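You operate a simulated robot arm through the tools that you are given. There is no shell and no other tool.

You run a simulated robot arm. Do the job below in one go: nothing can be reset, and whatever is moved stays where it is left.

Task
Sort out what stands mixed on the top of the fitting bench. At the end: the two wire markers from the top of the fitting bench are on the top of the flat steel plate; the two trim weights from the top of the fitting bench are on the top of the plank table; whatever was shut is shut again. Leave all else as you found it, and nothing knocked over. Set down upright: trim weight.

It is judged by the outcome, as a careful person would: the job done as asked, and still so three seconds after it is handed in. It fails if anything else is knocked over, pushed out of place, dropped, spilled or broken.

Robot
A 6-joint arm with a two-finger parallel gripper, fixed in place. Base frame: the origin is at the foot of the arm, x ahead of it, y to its left, z up. Lengths are in m, angles in rad, forces in N, time in s.
With the tool pointing down near the work surface it reaches from about 0.36 to 0.76 m from the base axis. Its first joint turns from -1.152 to 1.152 rad. Payload 2.45 kg.
The tool frame sits at the grasp point between the pads (the TCP): z along the fingers, y along the line on which they close. The tips reach 0.024 m beyond it. The gripper opens to 0.068 m. The fingers are 0.017 m wide and 0.01 m thick; the gripper's body (0.04 by 0.07 m) begins 0.041 m behind the TCP.
Orientation is that of the tool frame in the base frame, as a unit quaternion [w, x, y, z]. With the fingers straight down and closing along the base's y, the tool's x points along the base's -x, its y along +y and its z along -z.

Tools
- The arm moves only by the tool drive_tool. Its argument "commands" is text: rows parted by semicolons, each of 7 numbers parted by spaces: the shift along the base's x, y, z in units of 200 mm (1.0 is 200 mm), then the turn, a rotation vector about the base's x, y, z in units of 120 degrees (1.0 is 120 degrees), then the finger opening in m, from 0 to 0.068. In form: x y z wx wy wz fingers; .... A call has 1 to 20 rows; each row is the pose to reach, as a shift and turn from the pose commanded when the call began. A call with a number of a shift or a turn outside -1 to 1 is refused whole. Each row takes 0.2 s and may step no farther than 0.05 m and 0.15 rad from the row before; otherwise, or with a gripper value out of range, the whole call is refused. Where a pose cannot be reached the arm comes as near as it can. A force on the tool above 40 N (or 10 N above the force at the start of the call, whichever is more), or a blocked arm, ends the call early, and 0.2 s more pass. Each finger travels about 0.108 m/s and halts on what it meets, pressing with about 42 N; the grip force reading is that of the motor and also rises with nothing between the fingers. The clock runs only during rows and for 0.2 s after the last one: add rows that repeat a pose to give the fingers time. It gives the time, the measured TCP pose, the force on the tool (base axes), the opening and the grip force at its end, in the units of the frame above (readings bear some noise), with the torque about the TCP (base axes, N m) and any sound that the robot's microphone picked up.
- Cameras (640 x 400 px; columns grow to the right, rows downward): "scene" is fixed at [0.1634, 0.4141, 1.4598]; the picture's right is [-0.76, -0.65, 0.00], its down [-0.45, 0.52, -0.73] and it looks along [0.47, -0.55, -0.69] (base axes); focal length 252 px, centre (320, 200). "wrist" rides on the gripper at [0.084, 0.011, -0.075] in the tool frame; the picture's right is [-0.13, 0.99, 0.00], its down [-0.60, -0.08, -0.79] and it looks along [-0.79, -0.10, 0.61] (tool axes); focal length 251 px, centre (320, 200). There is no depth. A picture from a camera that has moved, and an enlarged one, comes with that camera's place and axes in the base frame and with its lens. The place of the scene camera against the robot may be out by one fixed shift of up to 0.012 m in any direction.
- camera(camera): a new picture of that camera. The clock stands still meanwhile.
- inspect(camera, box): a new picture of the part [left, top, right, bottom] of that camera's present view, enlarged. The clock stands still meanwhile.
- sign_off(): hands the job in; it is judged then, once.

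Nothing tells you positions but the pictures and the camera data. Unless the task says otherwise, let go and move clear before handing in.

The tools are called after "Emit:" as name(argument=value, ...) on one line, values as JSON. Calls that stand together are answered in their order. drive_tool: Moves the arm, as the interface text tells. Its arguments: {"type":"object","properties":{"commands":{"type":"string"}},"required":["commands"]} The other tools are called the same way: camera (camera) takes a picture; inspect (camera, box) takes an enlarged picture of a part of a camera's view; sign_off () hands the job in.

At the start:

```text
clock: 0.0
eef_pos: [0.4937, -0.0357, 1.2171]
orientation: [0.0, 0.001, 1.0, 0.0]
ft_force: [0.1, 0.3, 0.5]
torque: [0.01, 0.01, 0.02]
width: 0.068
grasp_force: 0.1
```

scene: 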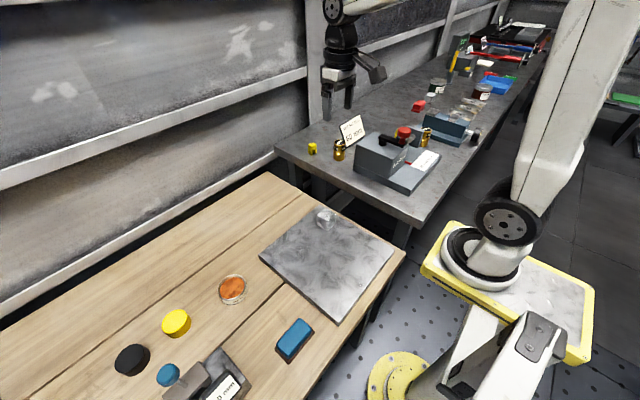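
wrist: 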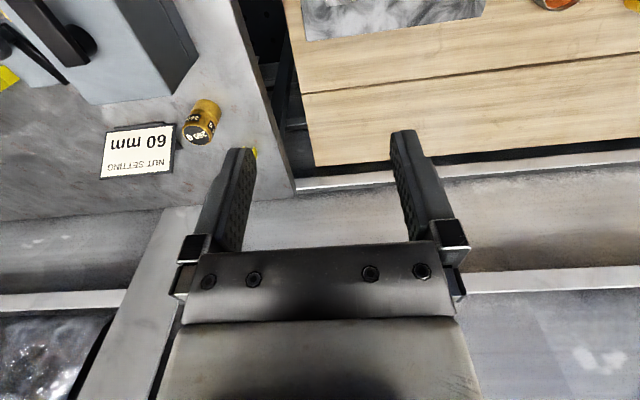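

I see a wooden plank table with a flat steel plate on it, and beyond it a grey fitting bench with small brass weights, yellow wire markers and some fixtures. I'll look closer before moving anything.

Emit:
inspect(camera="scene", box=[270, 90, 430, 190])

Emit:
inspect(camera="scene", box=[380, 60, 540, 160])

Emit:
inspect(camera="scene", box=[340, 100, 480, 200])

Emit:
inspect(camera="scene", box=[240, 190, 420, 310])

Emit:
inspect(camera="scene", box=[90, 260, 330, 400])

Emit:
inspect(camera="wrist", box=[0, 0, 320, 200])

```text
4.00 times, centred on (350, 140) of scene
camera zoom: at [0.1634, 0.4141, 1.4598], right [-0.76, -0.65, 0.0], down [-0.45, 0.52, -0.73], along [0.47, -0.55, -0.69], focal length 1010 px, centre (200, 440)
```

zoom: 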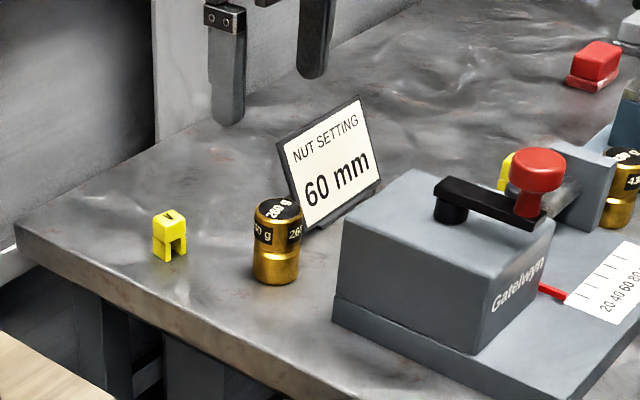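

```text
4.00 times, centred on (460, 110) of scene
camera zoom: at [0.1634, 0.4141, 1.4598], right [-0.76, -0.65, 0.0], down [-0.45, 0.52, -0.73], along [0.47, -0.55, -0.69], focal length 1010 px, centre (-240, 560)
```

zoom: 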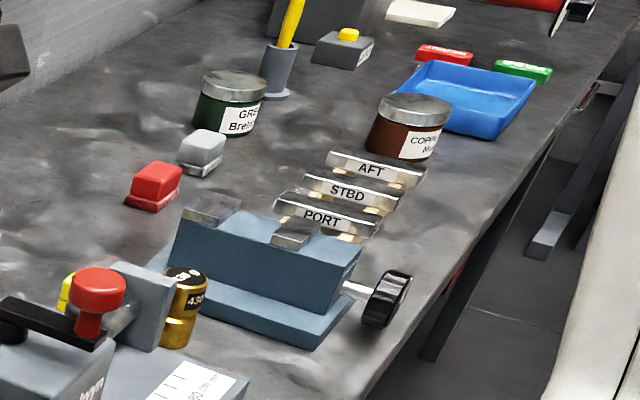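

```text
4.00 times, centred on (410, 150) of scene
camera zoom: at [0.1634, 0.4141, 1.4598], right [-0.76, -0.65, 0.0], down [-0.45, 0.52, -0.73], along [0.47, -0.55, -0.69], focal length 1010 px, centre (-40, 400)
```

zoom: 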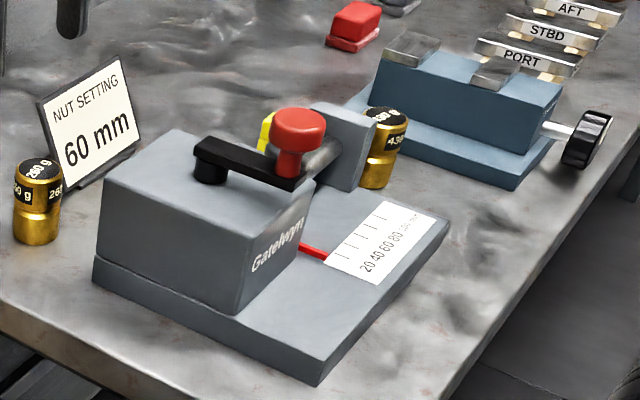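

```text
3.33 times, centred on (330, 250) of scene
camera zoom: at [0.1634, 0.4141, 1.4598], right [-0.76, -0.65, 0.0], down [-0.45, 0.52, -0.73], along [0.47, -0.55, -0.69], focal length 842 px, centre (287, 33)
```

zoom: 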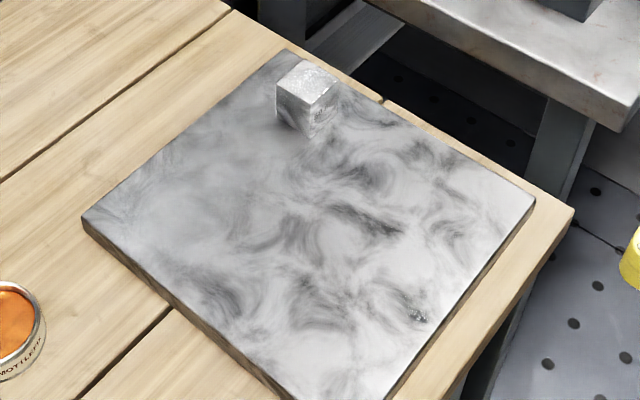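

```text
2.67 times, centred on (210, 330) of scene
camera zoom: at [0.1634, 0.4141, 1.4598], right [-0.76, -0.65, 0.0], down [-0.45, 0.52, -0.73], along [0.47, -0.55, -0.69], focal length 673 px, centre (613, -147)
```

zoom: 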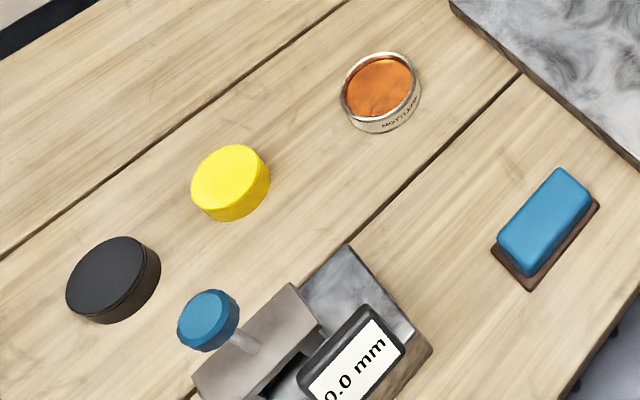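

```text
2.00 times, centred on (160, 100) of wrist
camera zoom: at [0.4087, -0.0242, 1.2907], right [0.13, 0.99, 0.0], down [0.6, -0.08, 0.79], along [0.79, -0.1, -0.61], focal length 503 px, centre (640, 400)
```

zoom: 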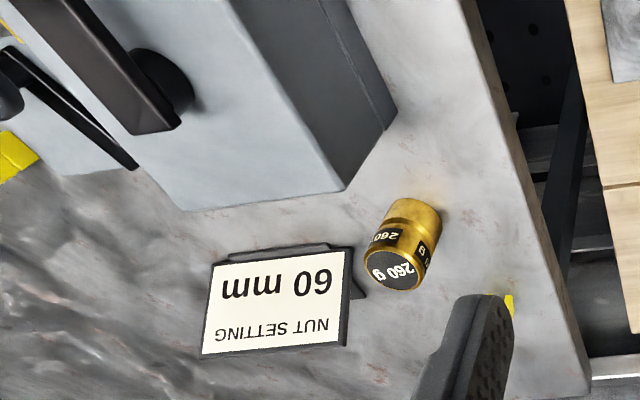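

Weight "260 g" and one yellow marker stand near the bench's corner. The other weight and marker seem to stand beside the Gatelwyn device's jaw, so I'll bring the wrist camera across, up high, for a better look.

Emit:
drive_tool(commands="-0.1 -0.2 0 0 0 0 0.068; -0.2 -0.4 0 0 0 0 0.068; -0.3 -0.6 0 0 0 0 0.068; -0.35 -0.8 0 0 0 0 0.068; -0.4 -1.0 0 0 0 0 0.068; -0.4 -1.0 0 0 0 0 0.068")

Emit:
camera(camera="wrist")

Emit:
camera(camera="scene")

```text
clock: 1.4
eef_pos: [0.414, -0.2377, 1.2181]
orientation: [-0.001, -0.001, 1.0, 0.0]
ft_force: [0.1, 0.1, 0.7]
torque: [0.0, 0.0, -0.02]
width: 0.0681
grasp_force: 0.0
```

```text
taken
camera wrist: at [0.3289, -0.2267, 1.2917], right [0.13, 0.99, 0.0], down [0.6, -0.08, 0.79], along [0.79, -0.1, -0.61], focal length 251 px, centre (320, 200)
```

wrist: 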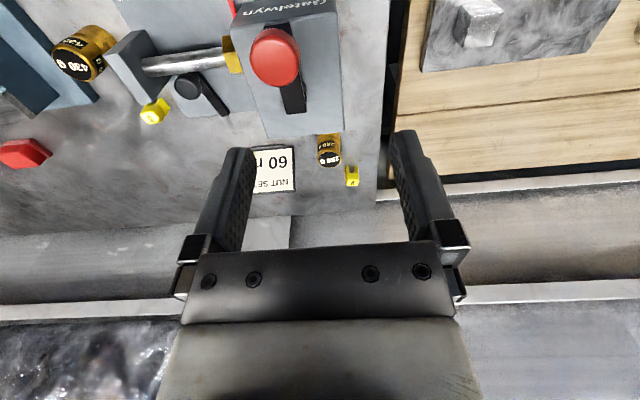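

```text
taken
```

scene: 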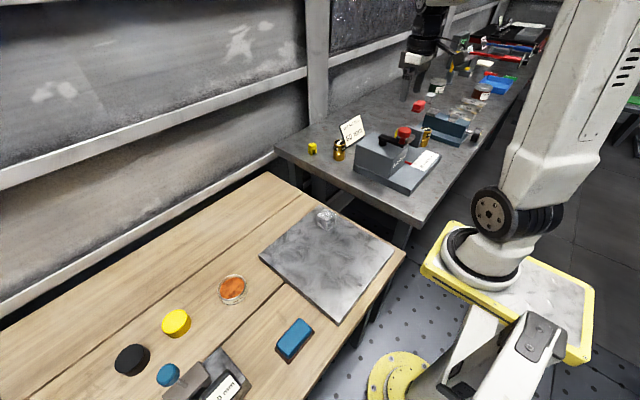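

Emit:
inspect(camera="wrist", box=[0, 0, 200, 125])

Emit:
inspect(camera="wrist", box=[110, 0, 400, 200])

```text
3.20 times, centred on (100, 62) of wrist
camera zoom: at [0.3289, -0.2267, 1.2917], right [0.13, 0.99, 0.0], down [0.6, -0.08, 0.79], along [0.79, -0.1, -0.61], focal length 805 px, centre (1024, 640)
```

zoom: 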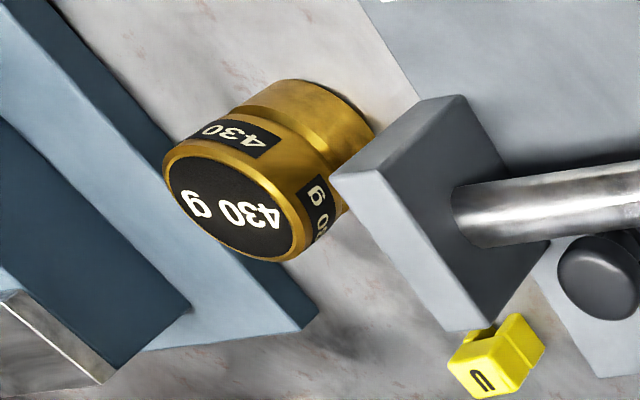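

```text
2.00 times, centred on (255, 100) of wrist
camera zoom: at [0.3289, -0.2267, 1.2917], right [0.13, 0.99, 0.0], down [0.6, -0.08, 0.79], along [0.79, -0.1, -0.61], focal length 503 px, centre (450, 400)
```

zoom: 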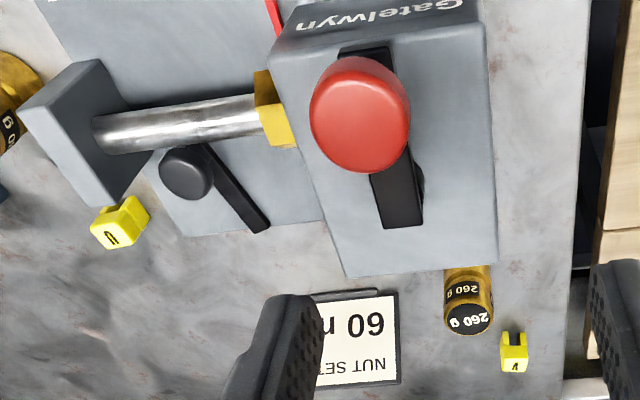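

The second weight (430 g) stands between the device's jaw pad and the blue vise, and the second marker (U) stands near the jaw. I'll take more wrist views from other places so I can triangulate them.

Emit:
drive_tool(commands="-0.05 -0.2 0 0 0 0 0.068; -0.1 -0.4 0 0 0 0 0.068; -0.15 -0.6 0 0 0 0 0.068; -0.2 -0.8 0 0 0 0 0.068; -0.25 -1.0 0 0 0 0 0.068; -0.25 -1.0 0 0 0 0 0.068")

Emit:
camera(camera="wrist")

Emit:
inspect(camera="wrist", box=[160, 0, 420, 160])

Emit:
inspect(camera="wrist", box=[380, 0, 640, 160])

```text
clock: 2.8
eef_pos: [0.3648, -0.4365, 1.2109]
orientation: [0.0, 0.001, 1.0, 0.0]
ft_force: [-0.1, 0.1, 0.4]
torque: [-0.02, 0.02, -0.02]
width: 0.0681
grasp_force: 0.0
```

```text
taken
camera wrist: at [0.2796, -0.4256, 1.2852], right [0.13, 0.99, 0.0], down [0.6, -0.08, 0.79], along [0.79, -0.1, -0.61], focal length 251 px, centre (320, 200)
```

wrist: 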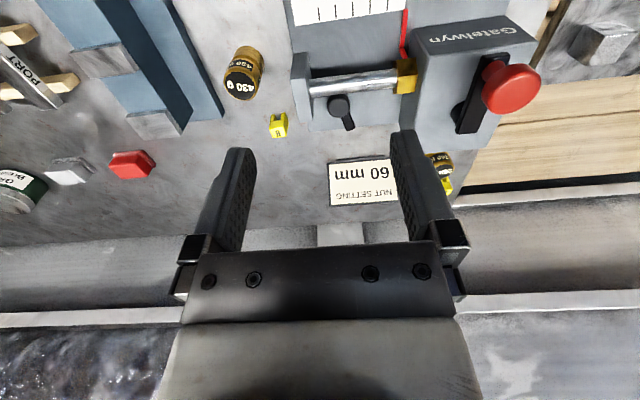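

```text
2.46 times, centred on (290, 80) of wrist
camera zoom: at [0.2796, -0.4256, 1.2852], right [0.13, 0.99, 0.0], down [0.6, -0.08, 0.79], along [0.79, -0.1, -0.61], focal length 619 px, centre (394, 495)
```

zoom: 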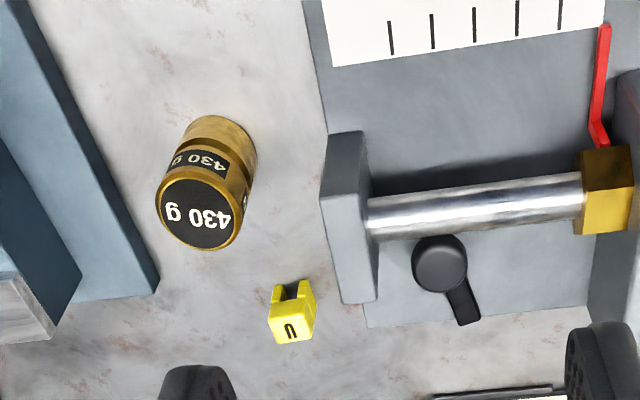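

```text
2.46 times, centred on (510, 80) of wrist
camera zoom: at [0.2796, -0.4256, 1.2852], right [0.13, 0.99, 0.0], down [0.6, -0.08, 0.79], along [0.79, -0.1, -0.61], focal length 619 px, centre (-148, 495)
```

zoom: 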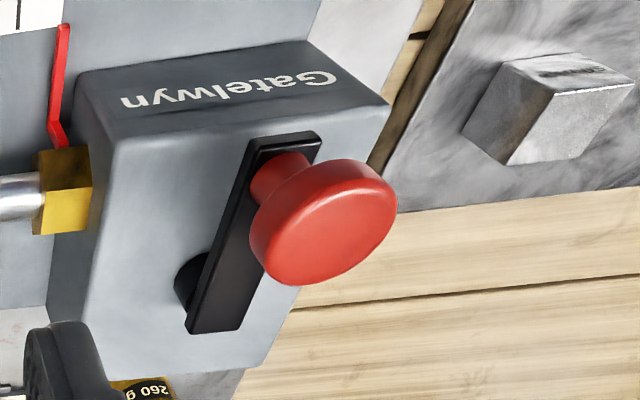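

Triangulating from the wrist views puts weight 430 g near (0.434, -0.550) and marker U near (0.531, -0.528), with the tops at about z 0.967 and 0.943. I'll zoom in for sizes and orientations.

Emit:
inspect(camera="wrist", box=[250, 95, 314, 145])

Emit:
inspect(camera="wrist", box=[200, 30, 328, 110])

Emit:
inspect(camera="wrist", box=[0, 0, 280, 220])

```text
8.00 times, centred on (282, 120) of wrist
camera zoom: at [0.2796, -0.4256, 1.2852], right [0.13, 0.99, 0.0], down [0.6, -0.08, 0.79], along [0.79, -0.1, -0.61], focal length 2012 px, centre (624, 840)
```

zoom: 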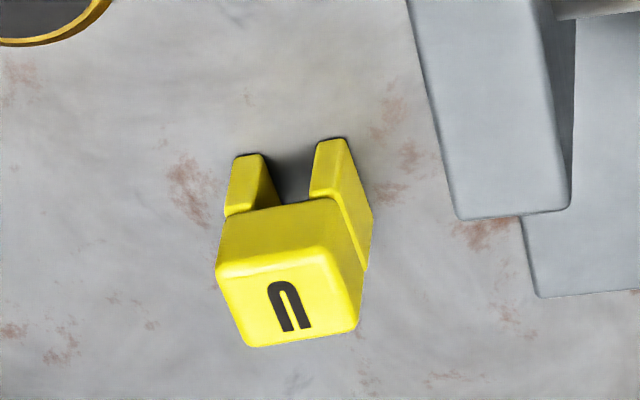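

```text
5.00 times, centred on (264, 70) of wrist
camera zoom: at [0.2796, -0.4256, 1.2852], right [0.13, 0.99, 0.0], down [0.6, -0.08, 0.79], along [0.79, -0.1, -0.61], focal length 1257 px, centre (600, 850)
```

zoom: 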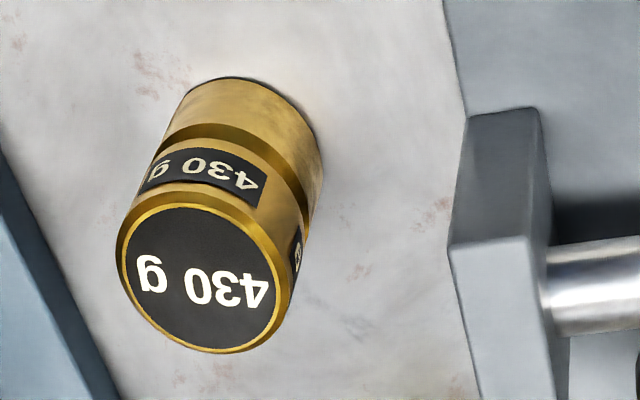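

```text
1.82 times, centred on (140, 110) of wrist
camera zoom: at [0.2796, -0.4256, 1.2852], right [0.13, 0.99, 0.0], down [0.6, -0.08, 0.79], along [0.79, -0.1, -0.61], focal length 457 px, centre (647, 364)
```

zoom: 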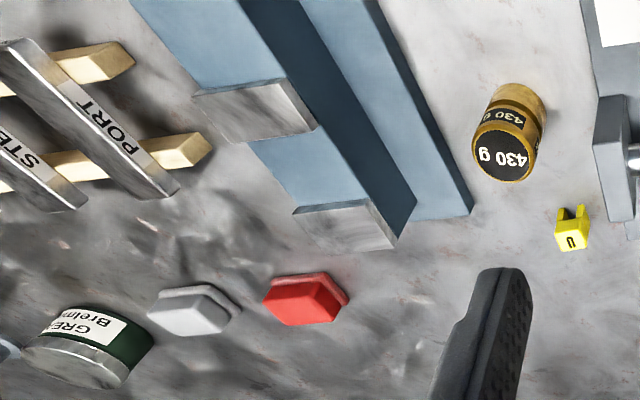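

Marker U stands nearly square to the base axes, about 0.024 m wide across its legs, and the bench top is near z 0.90. Next I'll move back toward the bench corner to measure the 260 g weight, marker V, the sign, the plate and the table.

Emit:
drive_tool(commands="0.05 0.2 0 0 0 0 0.068; 0.1 0.4 0 0 0 0 0.068; 0.15 0.6 0 0 0 0 0.068; 0.2 0.8 0 0 0 0 0.068; 0.2 1.0 0 0 0 0 0.068")

Emit:
drive_tool(commands="0 0.2 0 0 0 0 0.068; 0 0.4 0 0 0 0 0.068; 0 0.6 0 0 0 0 0.068; 0 0.6 0 0 0 0 0.068")

Emit:
camera(camera="wrist")

```text
clock: 4.0
eef_pos: [0.4047, -0.2339, 1.2176]
orientation: [0.0, 0.0, 1.0, 0.0]
ft_force: [-0.1, 0.3, -0.6]
torque: [-0.04, -0.03, -0.03]
width: 0.0678
grasp_force: 0.2
```

```text
clock: 5.0
eef_pos: [0.4056, -0.1147, 1.2149]
orientation: [-0.001, 0.001, 1.0, 0.0]
ft_force: [-0.4, -0.4, 0.0]
torque: [0.02, -0.01, 0.0]
width: 0.0682
grasp_force: 0.2
```

```text
taken
camera wrist: at [0.3203, -0.1028, 1.2888], right [0.13, 0.99, 0.0], down [0.6, -0.08, 0.79], along [0.79, -0.1, -0.61], focal length 251 px, centre (320, 200)
```

wrist: 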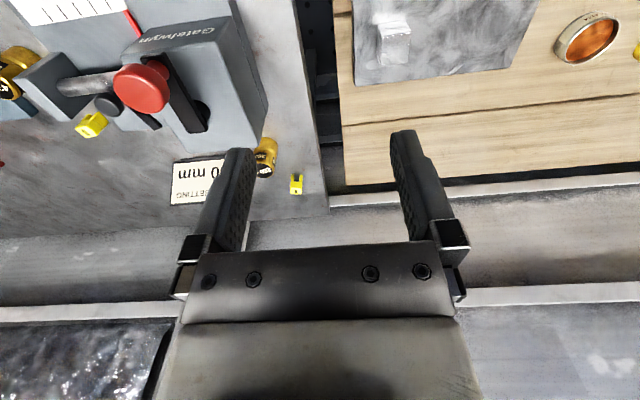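

Emit:
inspect(camera="wrist", box=[240, 125, 336, 225])

Emit:
inspect(camera="wrist", box=[320, 0, 640, 200])

Emit:
drive_tool(commands="0 0.2 0 0 0 0 0.068; 0 0.4 0 0 0 0 0.068; 0 0.6 0 0 0 0 0.068; 0 0.6 0 0 0 0 0.068")

Emit:
camera(camera="wrist")

Emit:
inspect(camera="wrist", box=[120, 100, 248, 200])

```text
4.00 times, centred on (288, 175) of wrist
camera zoom: at [0.3203, -0.1028, 1.2888], right [0.13, 0.99, 0.0], down [0.6, -0.08, 0.79], along [0.79, -0.1, -0.61], focal length 1006 px, centre (448, 300)
```

zoom: 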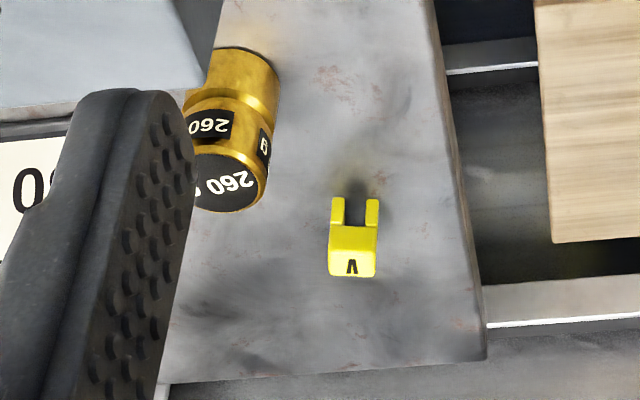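

```text
2.00 times, centred on (480, 100) of wrist
camera zoom: at [0.3203, -0.1028, 1.2888], right [0.13, 0.99, 0.0], down [0.6, -0.08, 0.79], along [0.79, -0.1, -0.61], focal length 503 px, centre (0, 400)
```

zoom: 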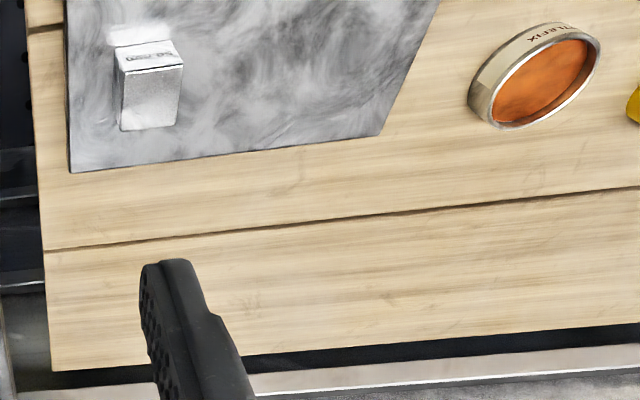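

```text
clock: 6.0
eef_pos: [0.4036, 0.003, 1.2176]
orientation: [0.0, 0.0, 1.0, 0.0]
ft_force: [0.2, -0.6, 1.0]
torque: [-0.02, 0.06, 0.01]
width: 0.0678
grasp_force: 0.0
```

```text
taken
camera wrist: at [0.3187, 0.0149, 1.2913], right [0.13, 0.99, 0.0], down [0.6, -0.08, 0.79], along [0.79, -0.1, -0.61], focal length 251 px, centre (320, 200)
```

wrist: 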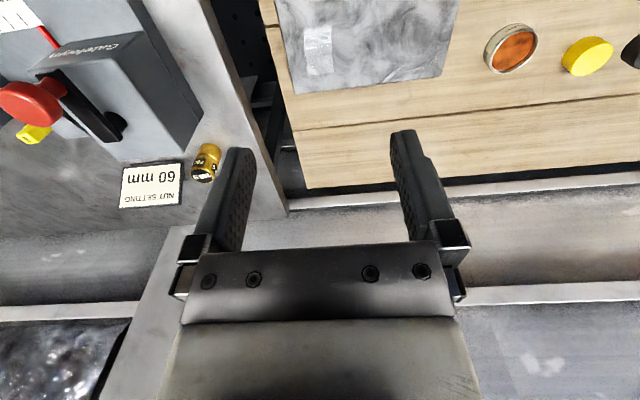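

```text
4.00 times, centred on (184, 150) of wrist
camera zoom: at [0.3187, 0.0149, 1.2913], right [0.13, 0.99, 0.0], down [0.6, -0.08, 0.79], along [0.79, -0.1, -0.61], focal length 1006 px, centre (864, 400)
```

zoom: 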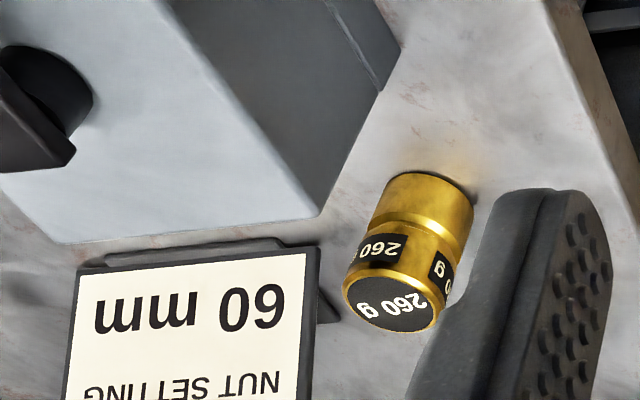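

The plate top comes out near z 0.845, with its far edge at x of about 0.565, and the planks lie a little lower. Marker V is near (0.73, -0.21), close to the reach limit, so I'll move closer to measure it properly.

Emit:
drive_tool(commands="0.15 -0.15 0 0 0 0 0.068; 0.3 -0.3 0 0 0 0 0.068; 0.45 -0.45 0 0 0 0 0.068; 0.6 -0.6 0 0 0 0 0.068; 0.6 -0.6 0 0 0 0 0.068")

Emit:
camera(camera="wrist")

Emit:
inspect(camera="wrist", box=[230, 60, 358, 140])

Emit:
inspect(camera="wrist", box=[256, 90, 320, 130])

Emit:
inspect(camera="wrist", box=[100, 40, 260, 140])

```text
clock: 7.2
eef_pos: [0.5199, -0.1137, 1.2176]
orientation: [0.0, 0.0, 1.0, -0.001]
ft_force: [-0.5, 1.2, 0.5]
torque: [0.01, 0.04, 0.0]
width: 0.0682
grasp_force: 0.0
```

```text
taken
camera wrist: at [0.4361, -0.1038, 1.2909], right [0.13, 0.99, 0.0], down [0.6, -0.08, 0.79], along [0.79, -0.1, -0.61], focal length 251 px, centre (320, 200)
```

wrist: 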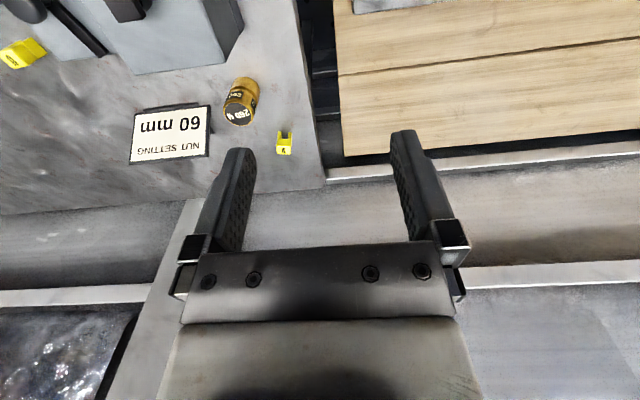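

```text
5.00 times, centred on (294, 100) of wrist
camera zoom: at [0.4361, -0.1038, 1.2909], right [0.13, 0.99, 0.0], down [0.6, -0.08, 0.79], along [0.79, -0.1, -0.61], focal length 1257 px, centre (450, 700)
```

zoom: 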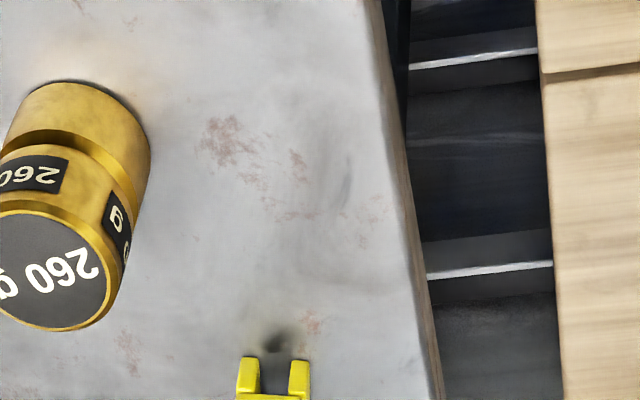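

```text
10.00 times, centred on (288, 110) of wrist
camera zoom: at [0.4361, -0.1038, 1.2909], right [0.13, 0.99, 0.0], down [0.6, -0.08, 0.79], along [0.79, -0.1, -0.61], focal length 2514 px, centre (640, 1100)
```

zoom: 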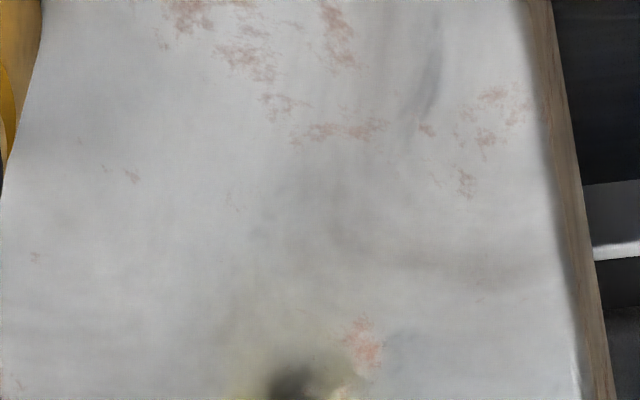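

```text
4.00 times, centred on (180, 90) of wrist
camera zoom: at [0.4361, -0.1038, 1.2909], right [0.13, 0.99, 0.0], down [0.6, -0.08, 0.79], along [0.79, -0.1, -0.61], focal length 1006 px, centre (880, 640)
```

zoom: 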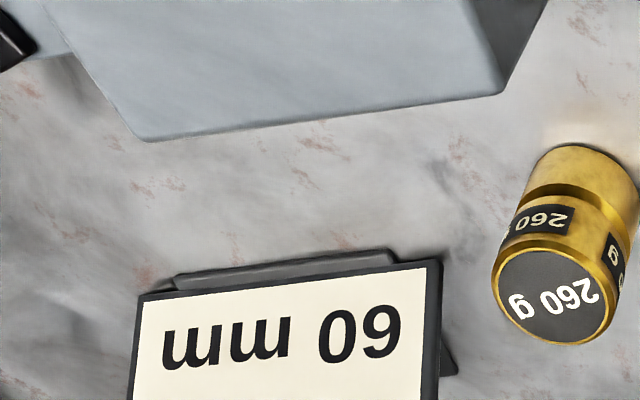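

Emit:
inspect(camera="wrist", box=[254, 122, 318, 162])

Emit:
inspect(camera="wrist", box=[208, 66, 272, 130])

Emit:
inspect(camera="wrist", box=[320, 0, 640, 190])

```text
10.00 times, centred on (286, 142) of wrist
camera zoom: at [0.4361, -0.1038, 1.2909], right [0.13, 0.99, 0.0], down [0.6, -0.08, 0.79], along [0.79, -0.1, -0.61], focal length 2514 px, centre (660, 780)
```

zoom: 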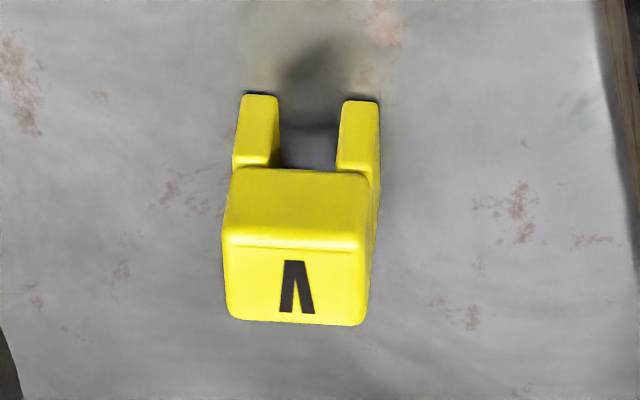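

```text
6.25 times, centred on (240, 98) of wrist
camera zoom: at [0.4361, -0.1038, 1.2909], right [0.13, 0.99, 0.0], down [0.6, -0.08, 0.79], along [0.79, -0.1, -0.61], focal length 1572 px, centre (820, 838)
```

zoom: 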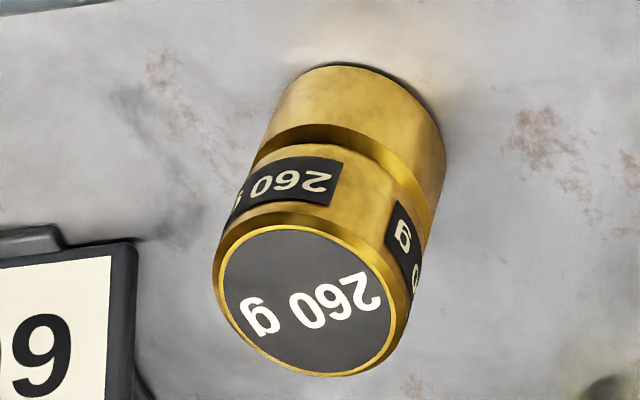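

```text
2.00 times, centred on (480, 95) of wrist
camera zoom: at [0.4361, -0.1038, 1.2909], right [0.13, 0.99, 0.0], down [0.6, -0.08, 0.79], along [0.79, -0.1, -0.61], focal length 503 px, centre (0, 410)
```

zoom: 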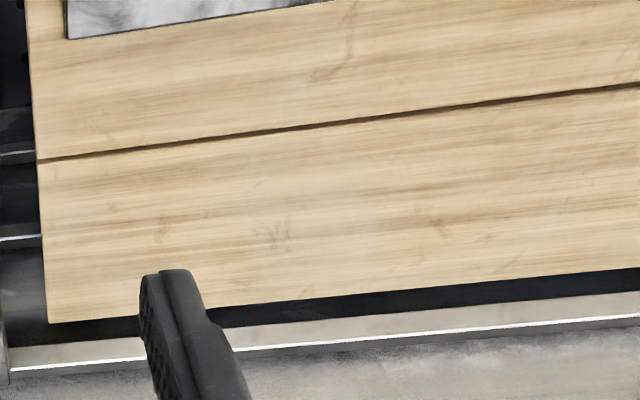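

Marker V is at about (0.731, -0.209), turned about -12°; the 260 g weight is at (0.632, -0.249), 0.044 m across, with its top at 0.968. The table height is still uncertain, so I'll take zoomed views of the table and plate from two spots.

Emit:
drive_tool(commands="-0.1 0.2 0 0 0 0 0.068; -0.2 0.4 0 0 0 0 0.068; -0.3 0.6 0 0 0 0 0.068; -0.4 0.8 0 0 0 0 0.068; -0.5 0.9 0 0 0 0 0.068; -0.5 0.9 0 0 0 0 0.068")

Emit:
camera(camera="wrist")

Emit:
inspect(camera="wrist", box=[220, 0, 420, 140])

Emit:
inspect(camera="wrist", box=[400, 0, 640, 160])

```text
clock: 8.6
eef_pos: [0.4233, 0.065, 1.2182]
orientation: [0.0, 0.001, 1.0, 0.0]
ft_force: [0.2, 0.1, 0.3]
torque: [-0.03, -0.01, -0.01]
width: 0.0682
grasp_force: 0.0
```

```text
taken
camera wrist: at [0.3382, 0.0754, 1.2927], right [0.13, 0.99, 0.0], down [0.6, -0.08, 0.79], along [0.79, -0.1, -0.61], focal length 251 px, centre (320, 200)
```

wrist: 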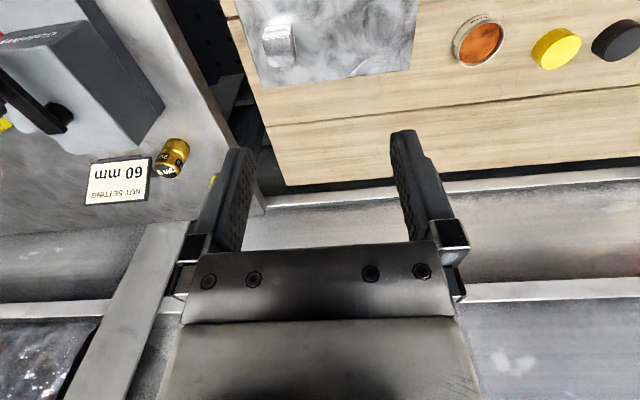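

```text
2.86 times, centred on (320, 70) of wrist
camera zoom: at [0.3382, 0.0754, 1.2927], right [0.13, 0.99, 0.0], down [0.6, -0.08, 0.79], along [0.79, -0.1, -0.61], focal length 718 px, centre (320, 571)
```

zoom: 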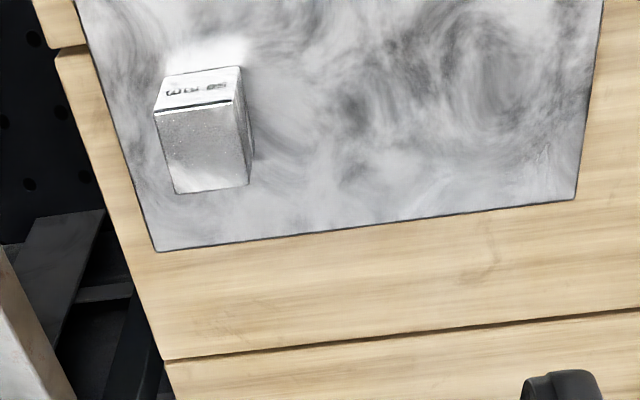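

```text
2.50 times, centred on (520, 80) of wrist
camera zoom: at [0.3382, 0.0754, 1.2927], right [0.13, 0.99, 0.0], down [0.6, -0.08, 0.79], along [0.79, -0.1, -0.61], focal length 629 px, centre (-180, 500)
```

zoom: 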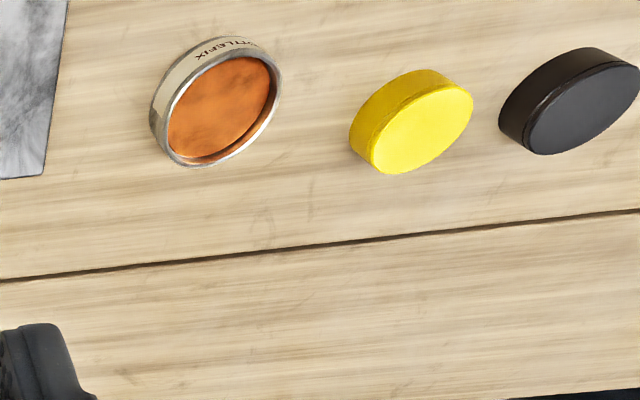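

Plate top is at z≈0.82, planks at z≈0.80 and the bench at z≈0.90. The plate covers x 0.28–0.58 and y -0.07–0.21, with a cube at its far-left corner. I'll turn the gripper by -90° so the camera stays clear of the device block, and go above the 260 g weight.

Emit:
drive_tool(commands="0.09 -0.09 0 0 0 -0.07 0.068; 0.18 -0.18 0 0 0 -0.14 0.068; 0.27 -0.27 0 0 0 -0.21 0.068; 0.36 -0.36 0 0 0 -0.28 0.068; 0.45 -0.45 0 0 0 -0.35 0.068; 0.54 -0.54 0 0 0 -0.42 0.068; 0.63 -0.63 0 0 0 -0.49 0.068; 0.72 -0.72 0 0 0 -0.56 0.068; 0.81 -0.81 0 0 0 -0.63 0.068; 0.9 -0.9 0 0 0 -0.7 0.068; 1.0 -1.0 0 0 0 -0.75 0.068; 1.0 -1.0 0 0 0 -0.75 0.068")

Emit:
camera(camera="wrist")

```text
clock: 11.2
eef_pos: [0.625, -0.1357, 1.2164]
orientation: [0.0, 0.708, 0.706, 0.0]
ft_force: [0.9, -0.2, -0.2]
torque: [0.03, 0.01, 0.01]
width: 0.0681
grasp_force: 0.1
```

```text
taken
camera wrist: at [0.6353, -0.0513, 1.2897], right [0.99, -0.13, 0.0], down [-0.08, -0.6, 0.79], along [-0.1, -0.79, -0.61], focal length 251 px, centre (320, 200)
```

wrist: 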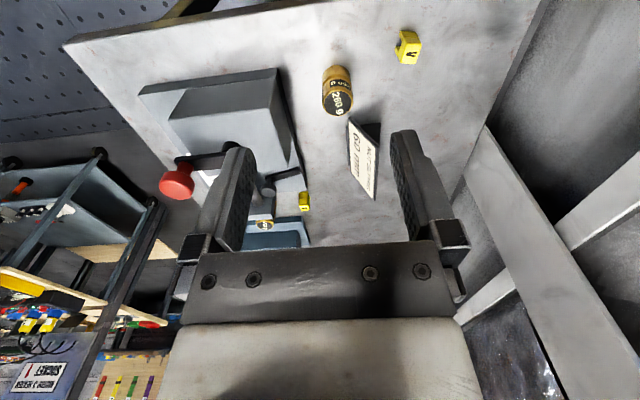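

Emit:
inspect(camera="wrist", box=[290, 50, 390, 130])

Emit:
inspect(camera="wrist", box=[380, 15, 440, 75])

```text
5.00 times, centred on (340, 90) of wrist
camera zoom: at [0.6353, -0.0513, 1.2897], right [0.99, -0.13, 0.0], down [-0.08, -0.6, 0.79], along [-0.1, -0.79, -0.61], focal length 1257 px, centre (220, 750)
```

zoom: 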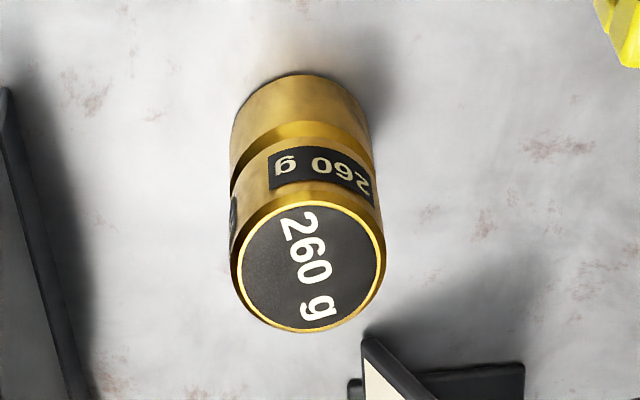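

```text
6.67 times, centred on (410, 45) of wrist
camera zoom: at [0.6353, -0.0513, 1.2897], right [0.99, -0.13, 0.0], down [-0.08, -0.6, 0.79], along [-0.1, -0.79, -0.61], focal length 1676 px, centre (-280, 1233)
```

zoom: 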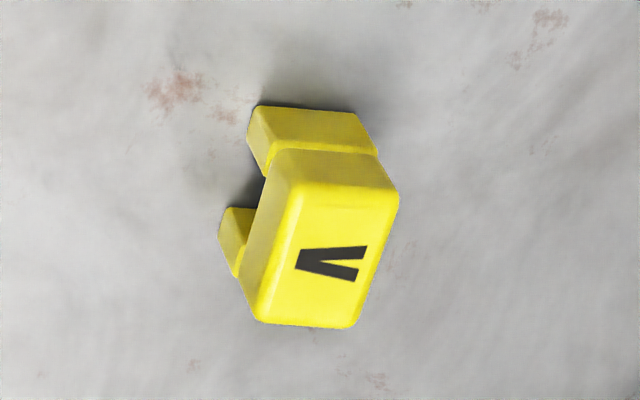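

The 260 g weight is confirmed at (0.633, -0.249), and the gripper orientation is clear of its neighbours. I'll move directly over it and check alignment before going down.

Emit:
drive_tool(commands="0.01 -0.15 -0.1 0 0 0 0.068; 0.025 -0.3 -0.2 0 0 0 0.068; 0.0465 -0.45 -0.35 0 0 0 0.068; 0.0465 -0.5665 -0.5 0 0 0 0.068; 0.0465 -0.5665 -0.5 0 0 0 0.068")

Emit:
camera(camera="wrist")

Emit:
camera(camera="scene")

```text
clock: 12.4
eef_pos: [0.633, -0.2479, 1.1155]
orientation: [-0.001, 0.707, 0.707, 0.0]
ft_force: [-0.2, -0.1, -0.7]
torque: [-0.03, 0.0, 0.01]
width: 0.0681
grasp_force: 0.1
```

```text
taken
camera wrist: at [0.6432, -0.1642, 1.1903], right [0.99, -0.13, 0.0], down [-0.08, -0.6, 0.79], along [-0.1, -0.79, -0.61], focal length 251 px, centre (320, 200)
```

wrist: 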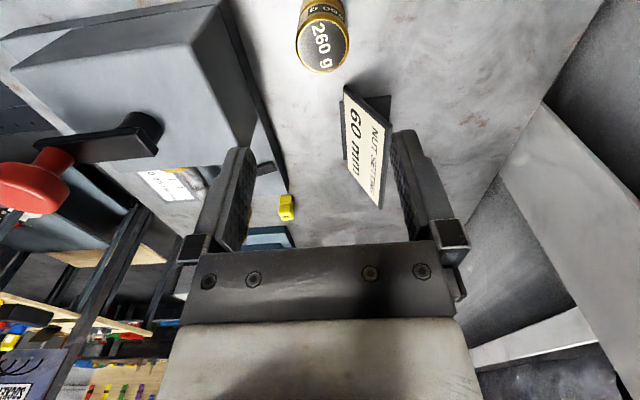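

```text
taken
```

scene: 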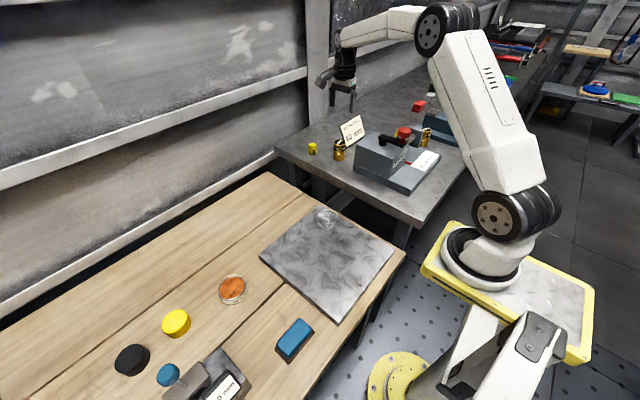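

Alignment is good: the weight lies right under the grasp axis. Descending to the grasp height.

Emit:
drive_tool(commands="0 0 -0.2 0 0 0 0.068; 0 0 -0.4 0 0 0 0.068; 0 0 -0.52 0 0 0 0.068; 0 0 -0.6 0 0 0 0.068; 0 0 -0.66 0 0 0 0.068; 0 0 -0.66 0 0 0 0.068")

Emit:
camera(camera="wrist")

Emit:
inspect(camera="scene", box=[290, 70, 450, 190])

```text
clock: 13.8
eef_pos: [0.6347, -0.2473, 0.9837]
orientation: [-0.001, 0.707, 0.707, 0.0]
ft_force: [-0.2, -0.8, -0.3]
torque: [0.02, 0.04, 0.04]
width: 0.0682
grasp_force: 0.0
```

```text
taken
camera wrist: at [0.6438, -0.1635, 1.0583], right [0.99, -0.13, 0.0], down [-0.08, -0.6, 0.79], along [-0.1, -0.79, -0.61], focal length 251 px, centre (320, 200)
```

wrist: 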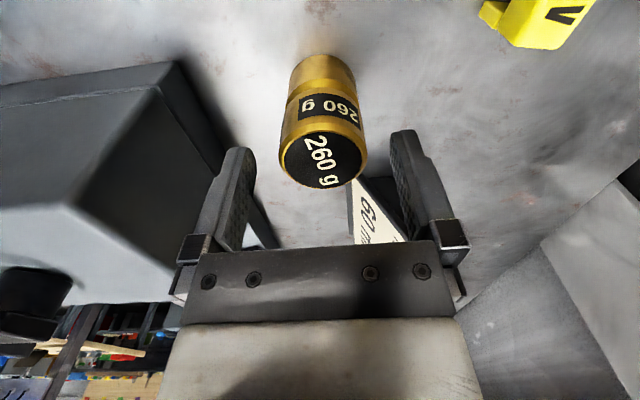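

```text
3.33 times, centred on (370, 130) of scene
camera zoom: at [0.1634, 0.4141, 1.4598], right [-0.76, -0.65, 0.0], down [-0.45, 0.52, -0.73], along [0.47, -0.55, -0.69], focal length 842 px, centre (153, 433)
```

zoom: 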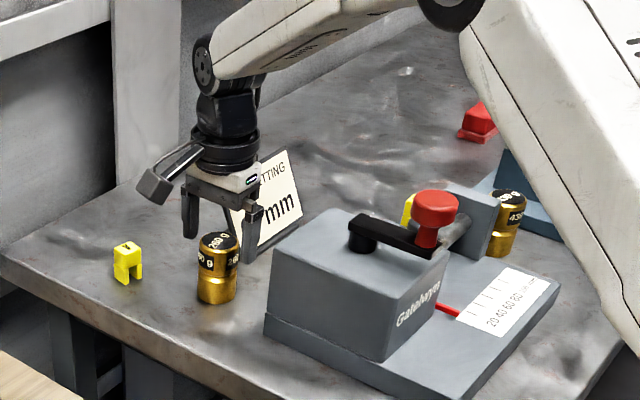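

The weight is centred between the fingers. I'll lower the last 4 cm and close.

Emit:
drive_tool(commands="0 0 -0.07 0 0 0 0.068; 0 0 -0.14 0 0 0 0.068; 0 0 -0.2 0 0 0 0.068; 0 0 -0.2 0 0 0 0.068; 0 0 -0.2 0 0 0 0.02; 0 0 -0.2 0 0 0 0.02; 0 0 -0.2 0 0 0 0.02")

Emit:
camera(camera="wrist")

```text
clock: 15.4
eef_pos: [0.6339, -0.2475, 0.946]
orientation: [0.0, 0.707, 0.707, 0.0]
ft_force: [1.4, -0.5, 0.6]
torque: [-0.09, -0.02, 0.06]
width: 0.0428
grasp_force: 42.2
```

```text
taken
camera wrist: at [0.6428, -0.1636, 1.0189], right [0.99, -0.13, 0.0], down [-0.08, -0.6, 0.79], along [-0.1, -0.79, -0.61], focal length 251 px, centre (320, 200)
```

wrist: 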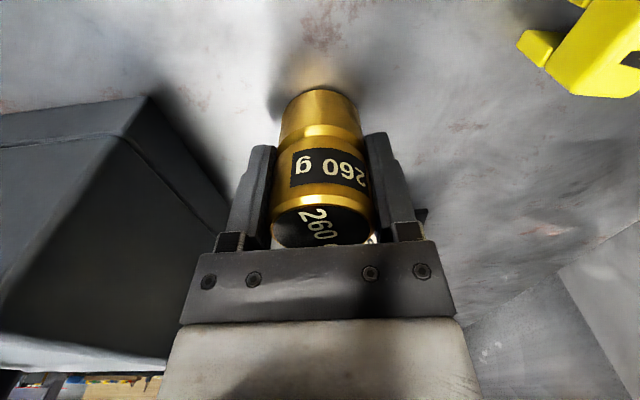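

The 260 g weight is gripped (width 0.043, 42 N). Lifting straight up.

Emit:
drive_tool(commands="0 0 0.03 0 0 0 0.02; 0 0 0.1 0 0 0 0.02; 0 0 0.25 0 0 0 0.02; 0 0 0.45 0 0 0 0.02; 0 0 0.65 0 0 0 0.02; 0 0 0.8 0 0 0 0.02; 0 0 0.8 0 0 0 0.02")

Emit:
camera(camera="wrist")

```text
clock: 17.0
eef_pos: [0.6335, -0.2477, 1.1047]
orientation: [0.0, 0.708, 0.706, 0.0]
ft_force: [0.5, 0.4, -2.7]
torque: [-0.03, 0.04, -0.06]
width: 0.043
grasp_force: 41.6
```

```text
taken
camera wrist: at [0.643, -0.164, 1.1796], right [0.99, -0.13, 0.0], down [-0.08, -0.6, 0.79], along [-0.1, -0.79, -0.61], focal length 251 px, centre (320, 200)
```

wrist: 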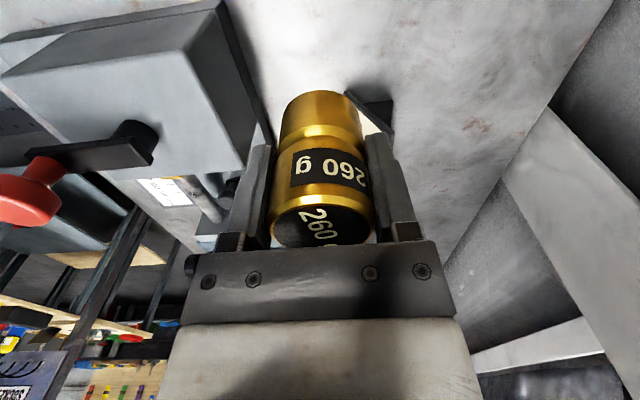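

The 260 g weight is held securely (-2.7 N). I'm carrying it over to the far plank of the table, clear of the plate and the seam.

Emit:
drive_tool(commands="0.05 0.15 0 0 0 0 0.02; 0.1 0.35 0 0 0 0 0.02; 0.2 0.55 0 0 0 0 0.02; 0.3 0.75 0 0 0 0 0.02; 0.4 0.9 0 0 0 0 0.02; 0.435 1.0 0 0 0 0 0.02; 0.435 1.0 0 0 0 0 0.02")

Emit:
drive_tool(commands="0 0.15 -0.1 0 0 0 0.02; 0 0.3 -0.25 0 0 0 0.02; 0 0.345 -0.4 0 0 0 0.02; 0 0.345 -0.6 0 0 0 0.02; 0 0.345 -0.8 0 0 0 0.02; 0 0.345 -0.9 0 0 0 0.02; 0 0.345 -0.9 0 0 0 0.02")

Emit:
camera(camera="wrist")

Emit:
camera(camera="scene")

```text
clock: 18.6
eef_pos: [0.7207, -0.0489, 1.1058]
orientation: [0.001, 0.707, 0.707, 0.0]
ft_force: [0.4, 0.6, -3.2]
torque: [-0.01, 0.0, 0.03]
width: 0.0429
grasp_force: 41.5
```

```text
clock: 20.2
eef_pos: [0.7218, 0.0201, 0.9253]
orientation: [0.0, 0.708, 0.707, 0.0]
ft_force: [-0.9, 0.9, -2.4]
torque: [0.04, 0.02, 0.03]
width: 0.0427
grasp_force: 42.2
```

```text
taken
camera wrist: at [0.7308, 0.104, 0.9991], right [0.99, -0.13, 0.0], down [-0.08, -0.6, 0.79], along [-0.1, -0.79, -0.61], focal length 251 px, centre (320, 200)
```

wrist: 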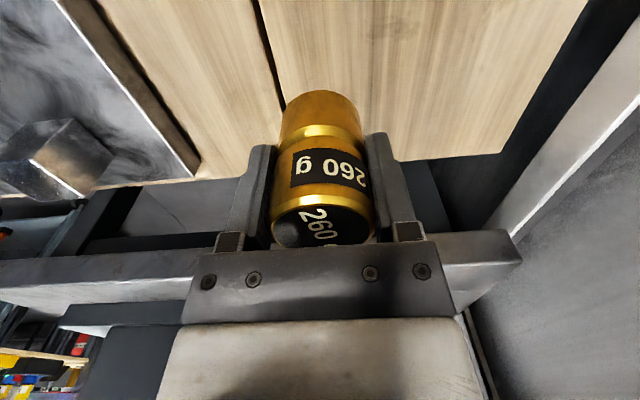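

```text
taken
```

scene: 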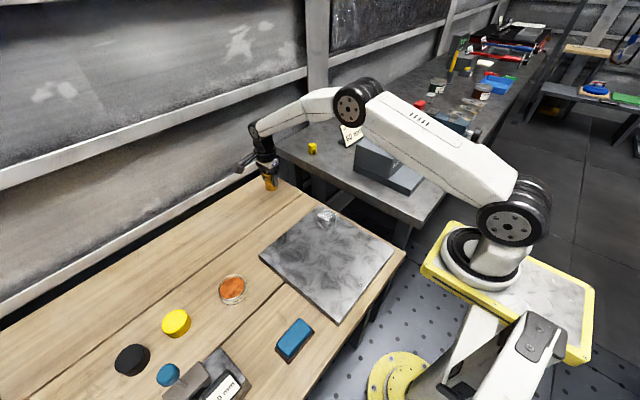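

Emit:
drive_tool(commands="0 0 -0.1 0 0 0 0.02; 0 0 -0.2 0 0 0 0.02; 0 0 -0.28 0 0 0 0.02; 0 0 -0.33 0 0 0 0.02; 0 0 -0.33 0 0 0 0.02")

Emit:
camera(camera="wrist")

Emit:
inspect(camera="scene", box=[220, 110, 340, 210])

```text
clock: 21.4
eef_pos: [0.7222, 0.0205, 0.8591]
orientation: [0.0, 0.707, 0.707, 0.0]
ft_force: [0.5, -0.8, -2.9]
torque: [0.03, 0.02, 0.01]
width: 0.0429
grasp_force: 41.8
```

```text
taken
camera wrist: at [0.7317, 0.1042, 0.9328], right [0.99, -0.13, 0.0], down [-0.08, -0.6, 0.79], along [-0.1, -0.79, -0.61], focal length 251 px, centre (320, 200)
```

wrist: 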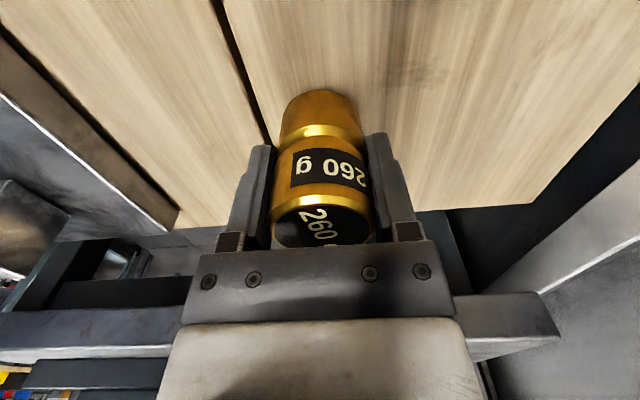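

```text
4.00 times, centred on (280, 160) of scene
camera zoom: at [0.1635, 0.4141, 1.4598], right [-0.76, -0.65, 0.0], down [-0.45, 0.52, -0.73], along [0.47, -0.55, -0.69], focal length 1010 px, centre (480, 360)
```

zoom: 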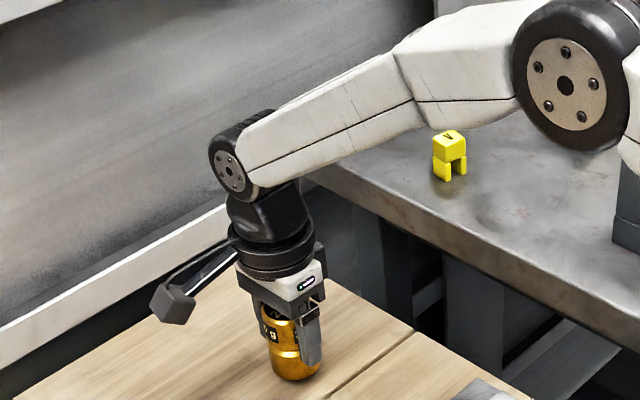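

Emit:
drive_tool(commands="0 0 -0.015 0 0 0 0.02; 0 0 -0.03 0 0 0 0.02; 0 0 -0.04 0 0 0 0.02; 0 0 -0.04 0 0 0 0.02")

Emit:
drive_tool(commands="0 0 -0.01 0 0 0 0.02; 0 0 -0.01 0 0 0 0.02")

Emit:
drive_tool(commands="0 0 -0.01 0 0 0 0.02; 0 0 -0.01 0 0 0 0.02")

```text
clock: 22.4
eef_pos: [0.7211, 0.0215, 0.8501]
orientation: [0.0, 0.707, 0.707, 0.0]
ft_force: [0.1, 0.5, -3.0]
torque: [0.02, -0.02, 0.01]
width: 0.0428
grasp_force: 41.8
```

```text
clock: 23.0
eef_pos: [0.721, 0.0203, 0.849]
orientation: [0.0, 0.708, 0.707, 0.0]
ft_force: [-0.9, -0.6, -2.0]
torque: [0.01, -0.02, 0.03]
width: 0.0427
grasp_force: 42.2
```

```text
clock: 23.6
eef_pos: [0.7211, 0.0204, 0.8466]
orientation: [-0.001, 0.707, 0.707, 0.0]
ft_force: [-0.4, 0.4, -3.1]
torque: [0.04, 0.0, 0.0]
width: 0.0424
grasp_force: 41.6
```

Emit:
drive_tool(commands="0 0 -0.008 0 0 0 0.02; 0 0 -0.008 0 0 0 0.02")

Emit:
drive_tool(commands="0 0 -0.008 0 0 0 0.02; 0 0 -0.008 0 0 0 0.02")

Emit:
drive_tool(commands="0 0 -0.008 0 0 0 0.02; 0 0 -0.008 0 0 0 0.02")

```text
clock: 24.2
eef_pos: [0.7208, 0.0213, 0.8445]
orientation: [0.0, 0.707, 0.707, 0.0]
ft_force: [-0.6, -0.3, -3.0]
torque: [0.02, -0.01, 0.0]
width: 0.0429
grasp_force: 42.0
```

```text
clock: 24.8
eef_pos: [0.7219, 0.0201, 0.8457]
orientation: [0.0, 0.707, 0.707, 0.001]
ft_force: [-3.3, 1.7, 10.0]
torque: [-0.04, 0.38, -0.06]
width: 0.043
grasp_force: 42.4
```

```text
clock: 25.4
eef_pos: [0.7218, 0.0203, 0.8454]
orientation: [0.001, 0.708, 0.707, 0.001]
ft_force: [-9.3, 6.2, 27.0]
torque: [-0.02, 0.72, -0.08]
width: 0.043
grasp_force: 42.4
```

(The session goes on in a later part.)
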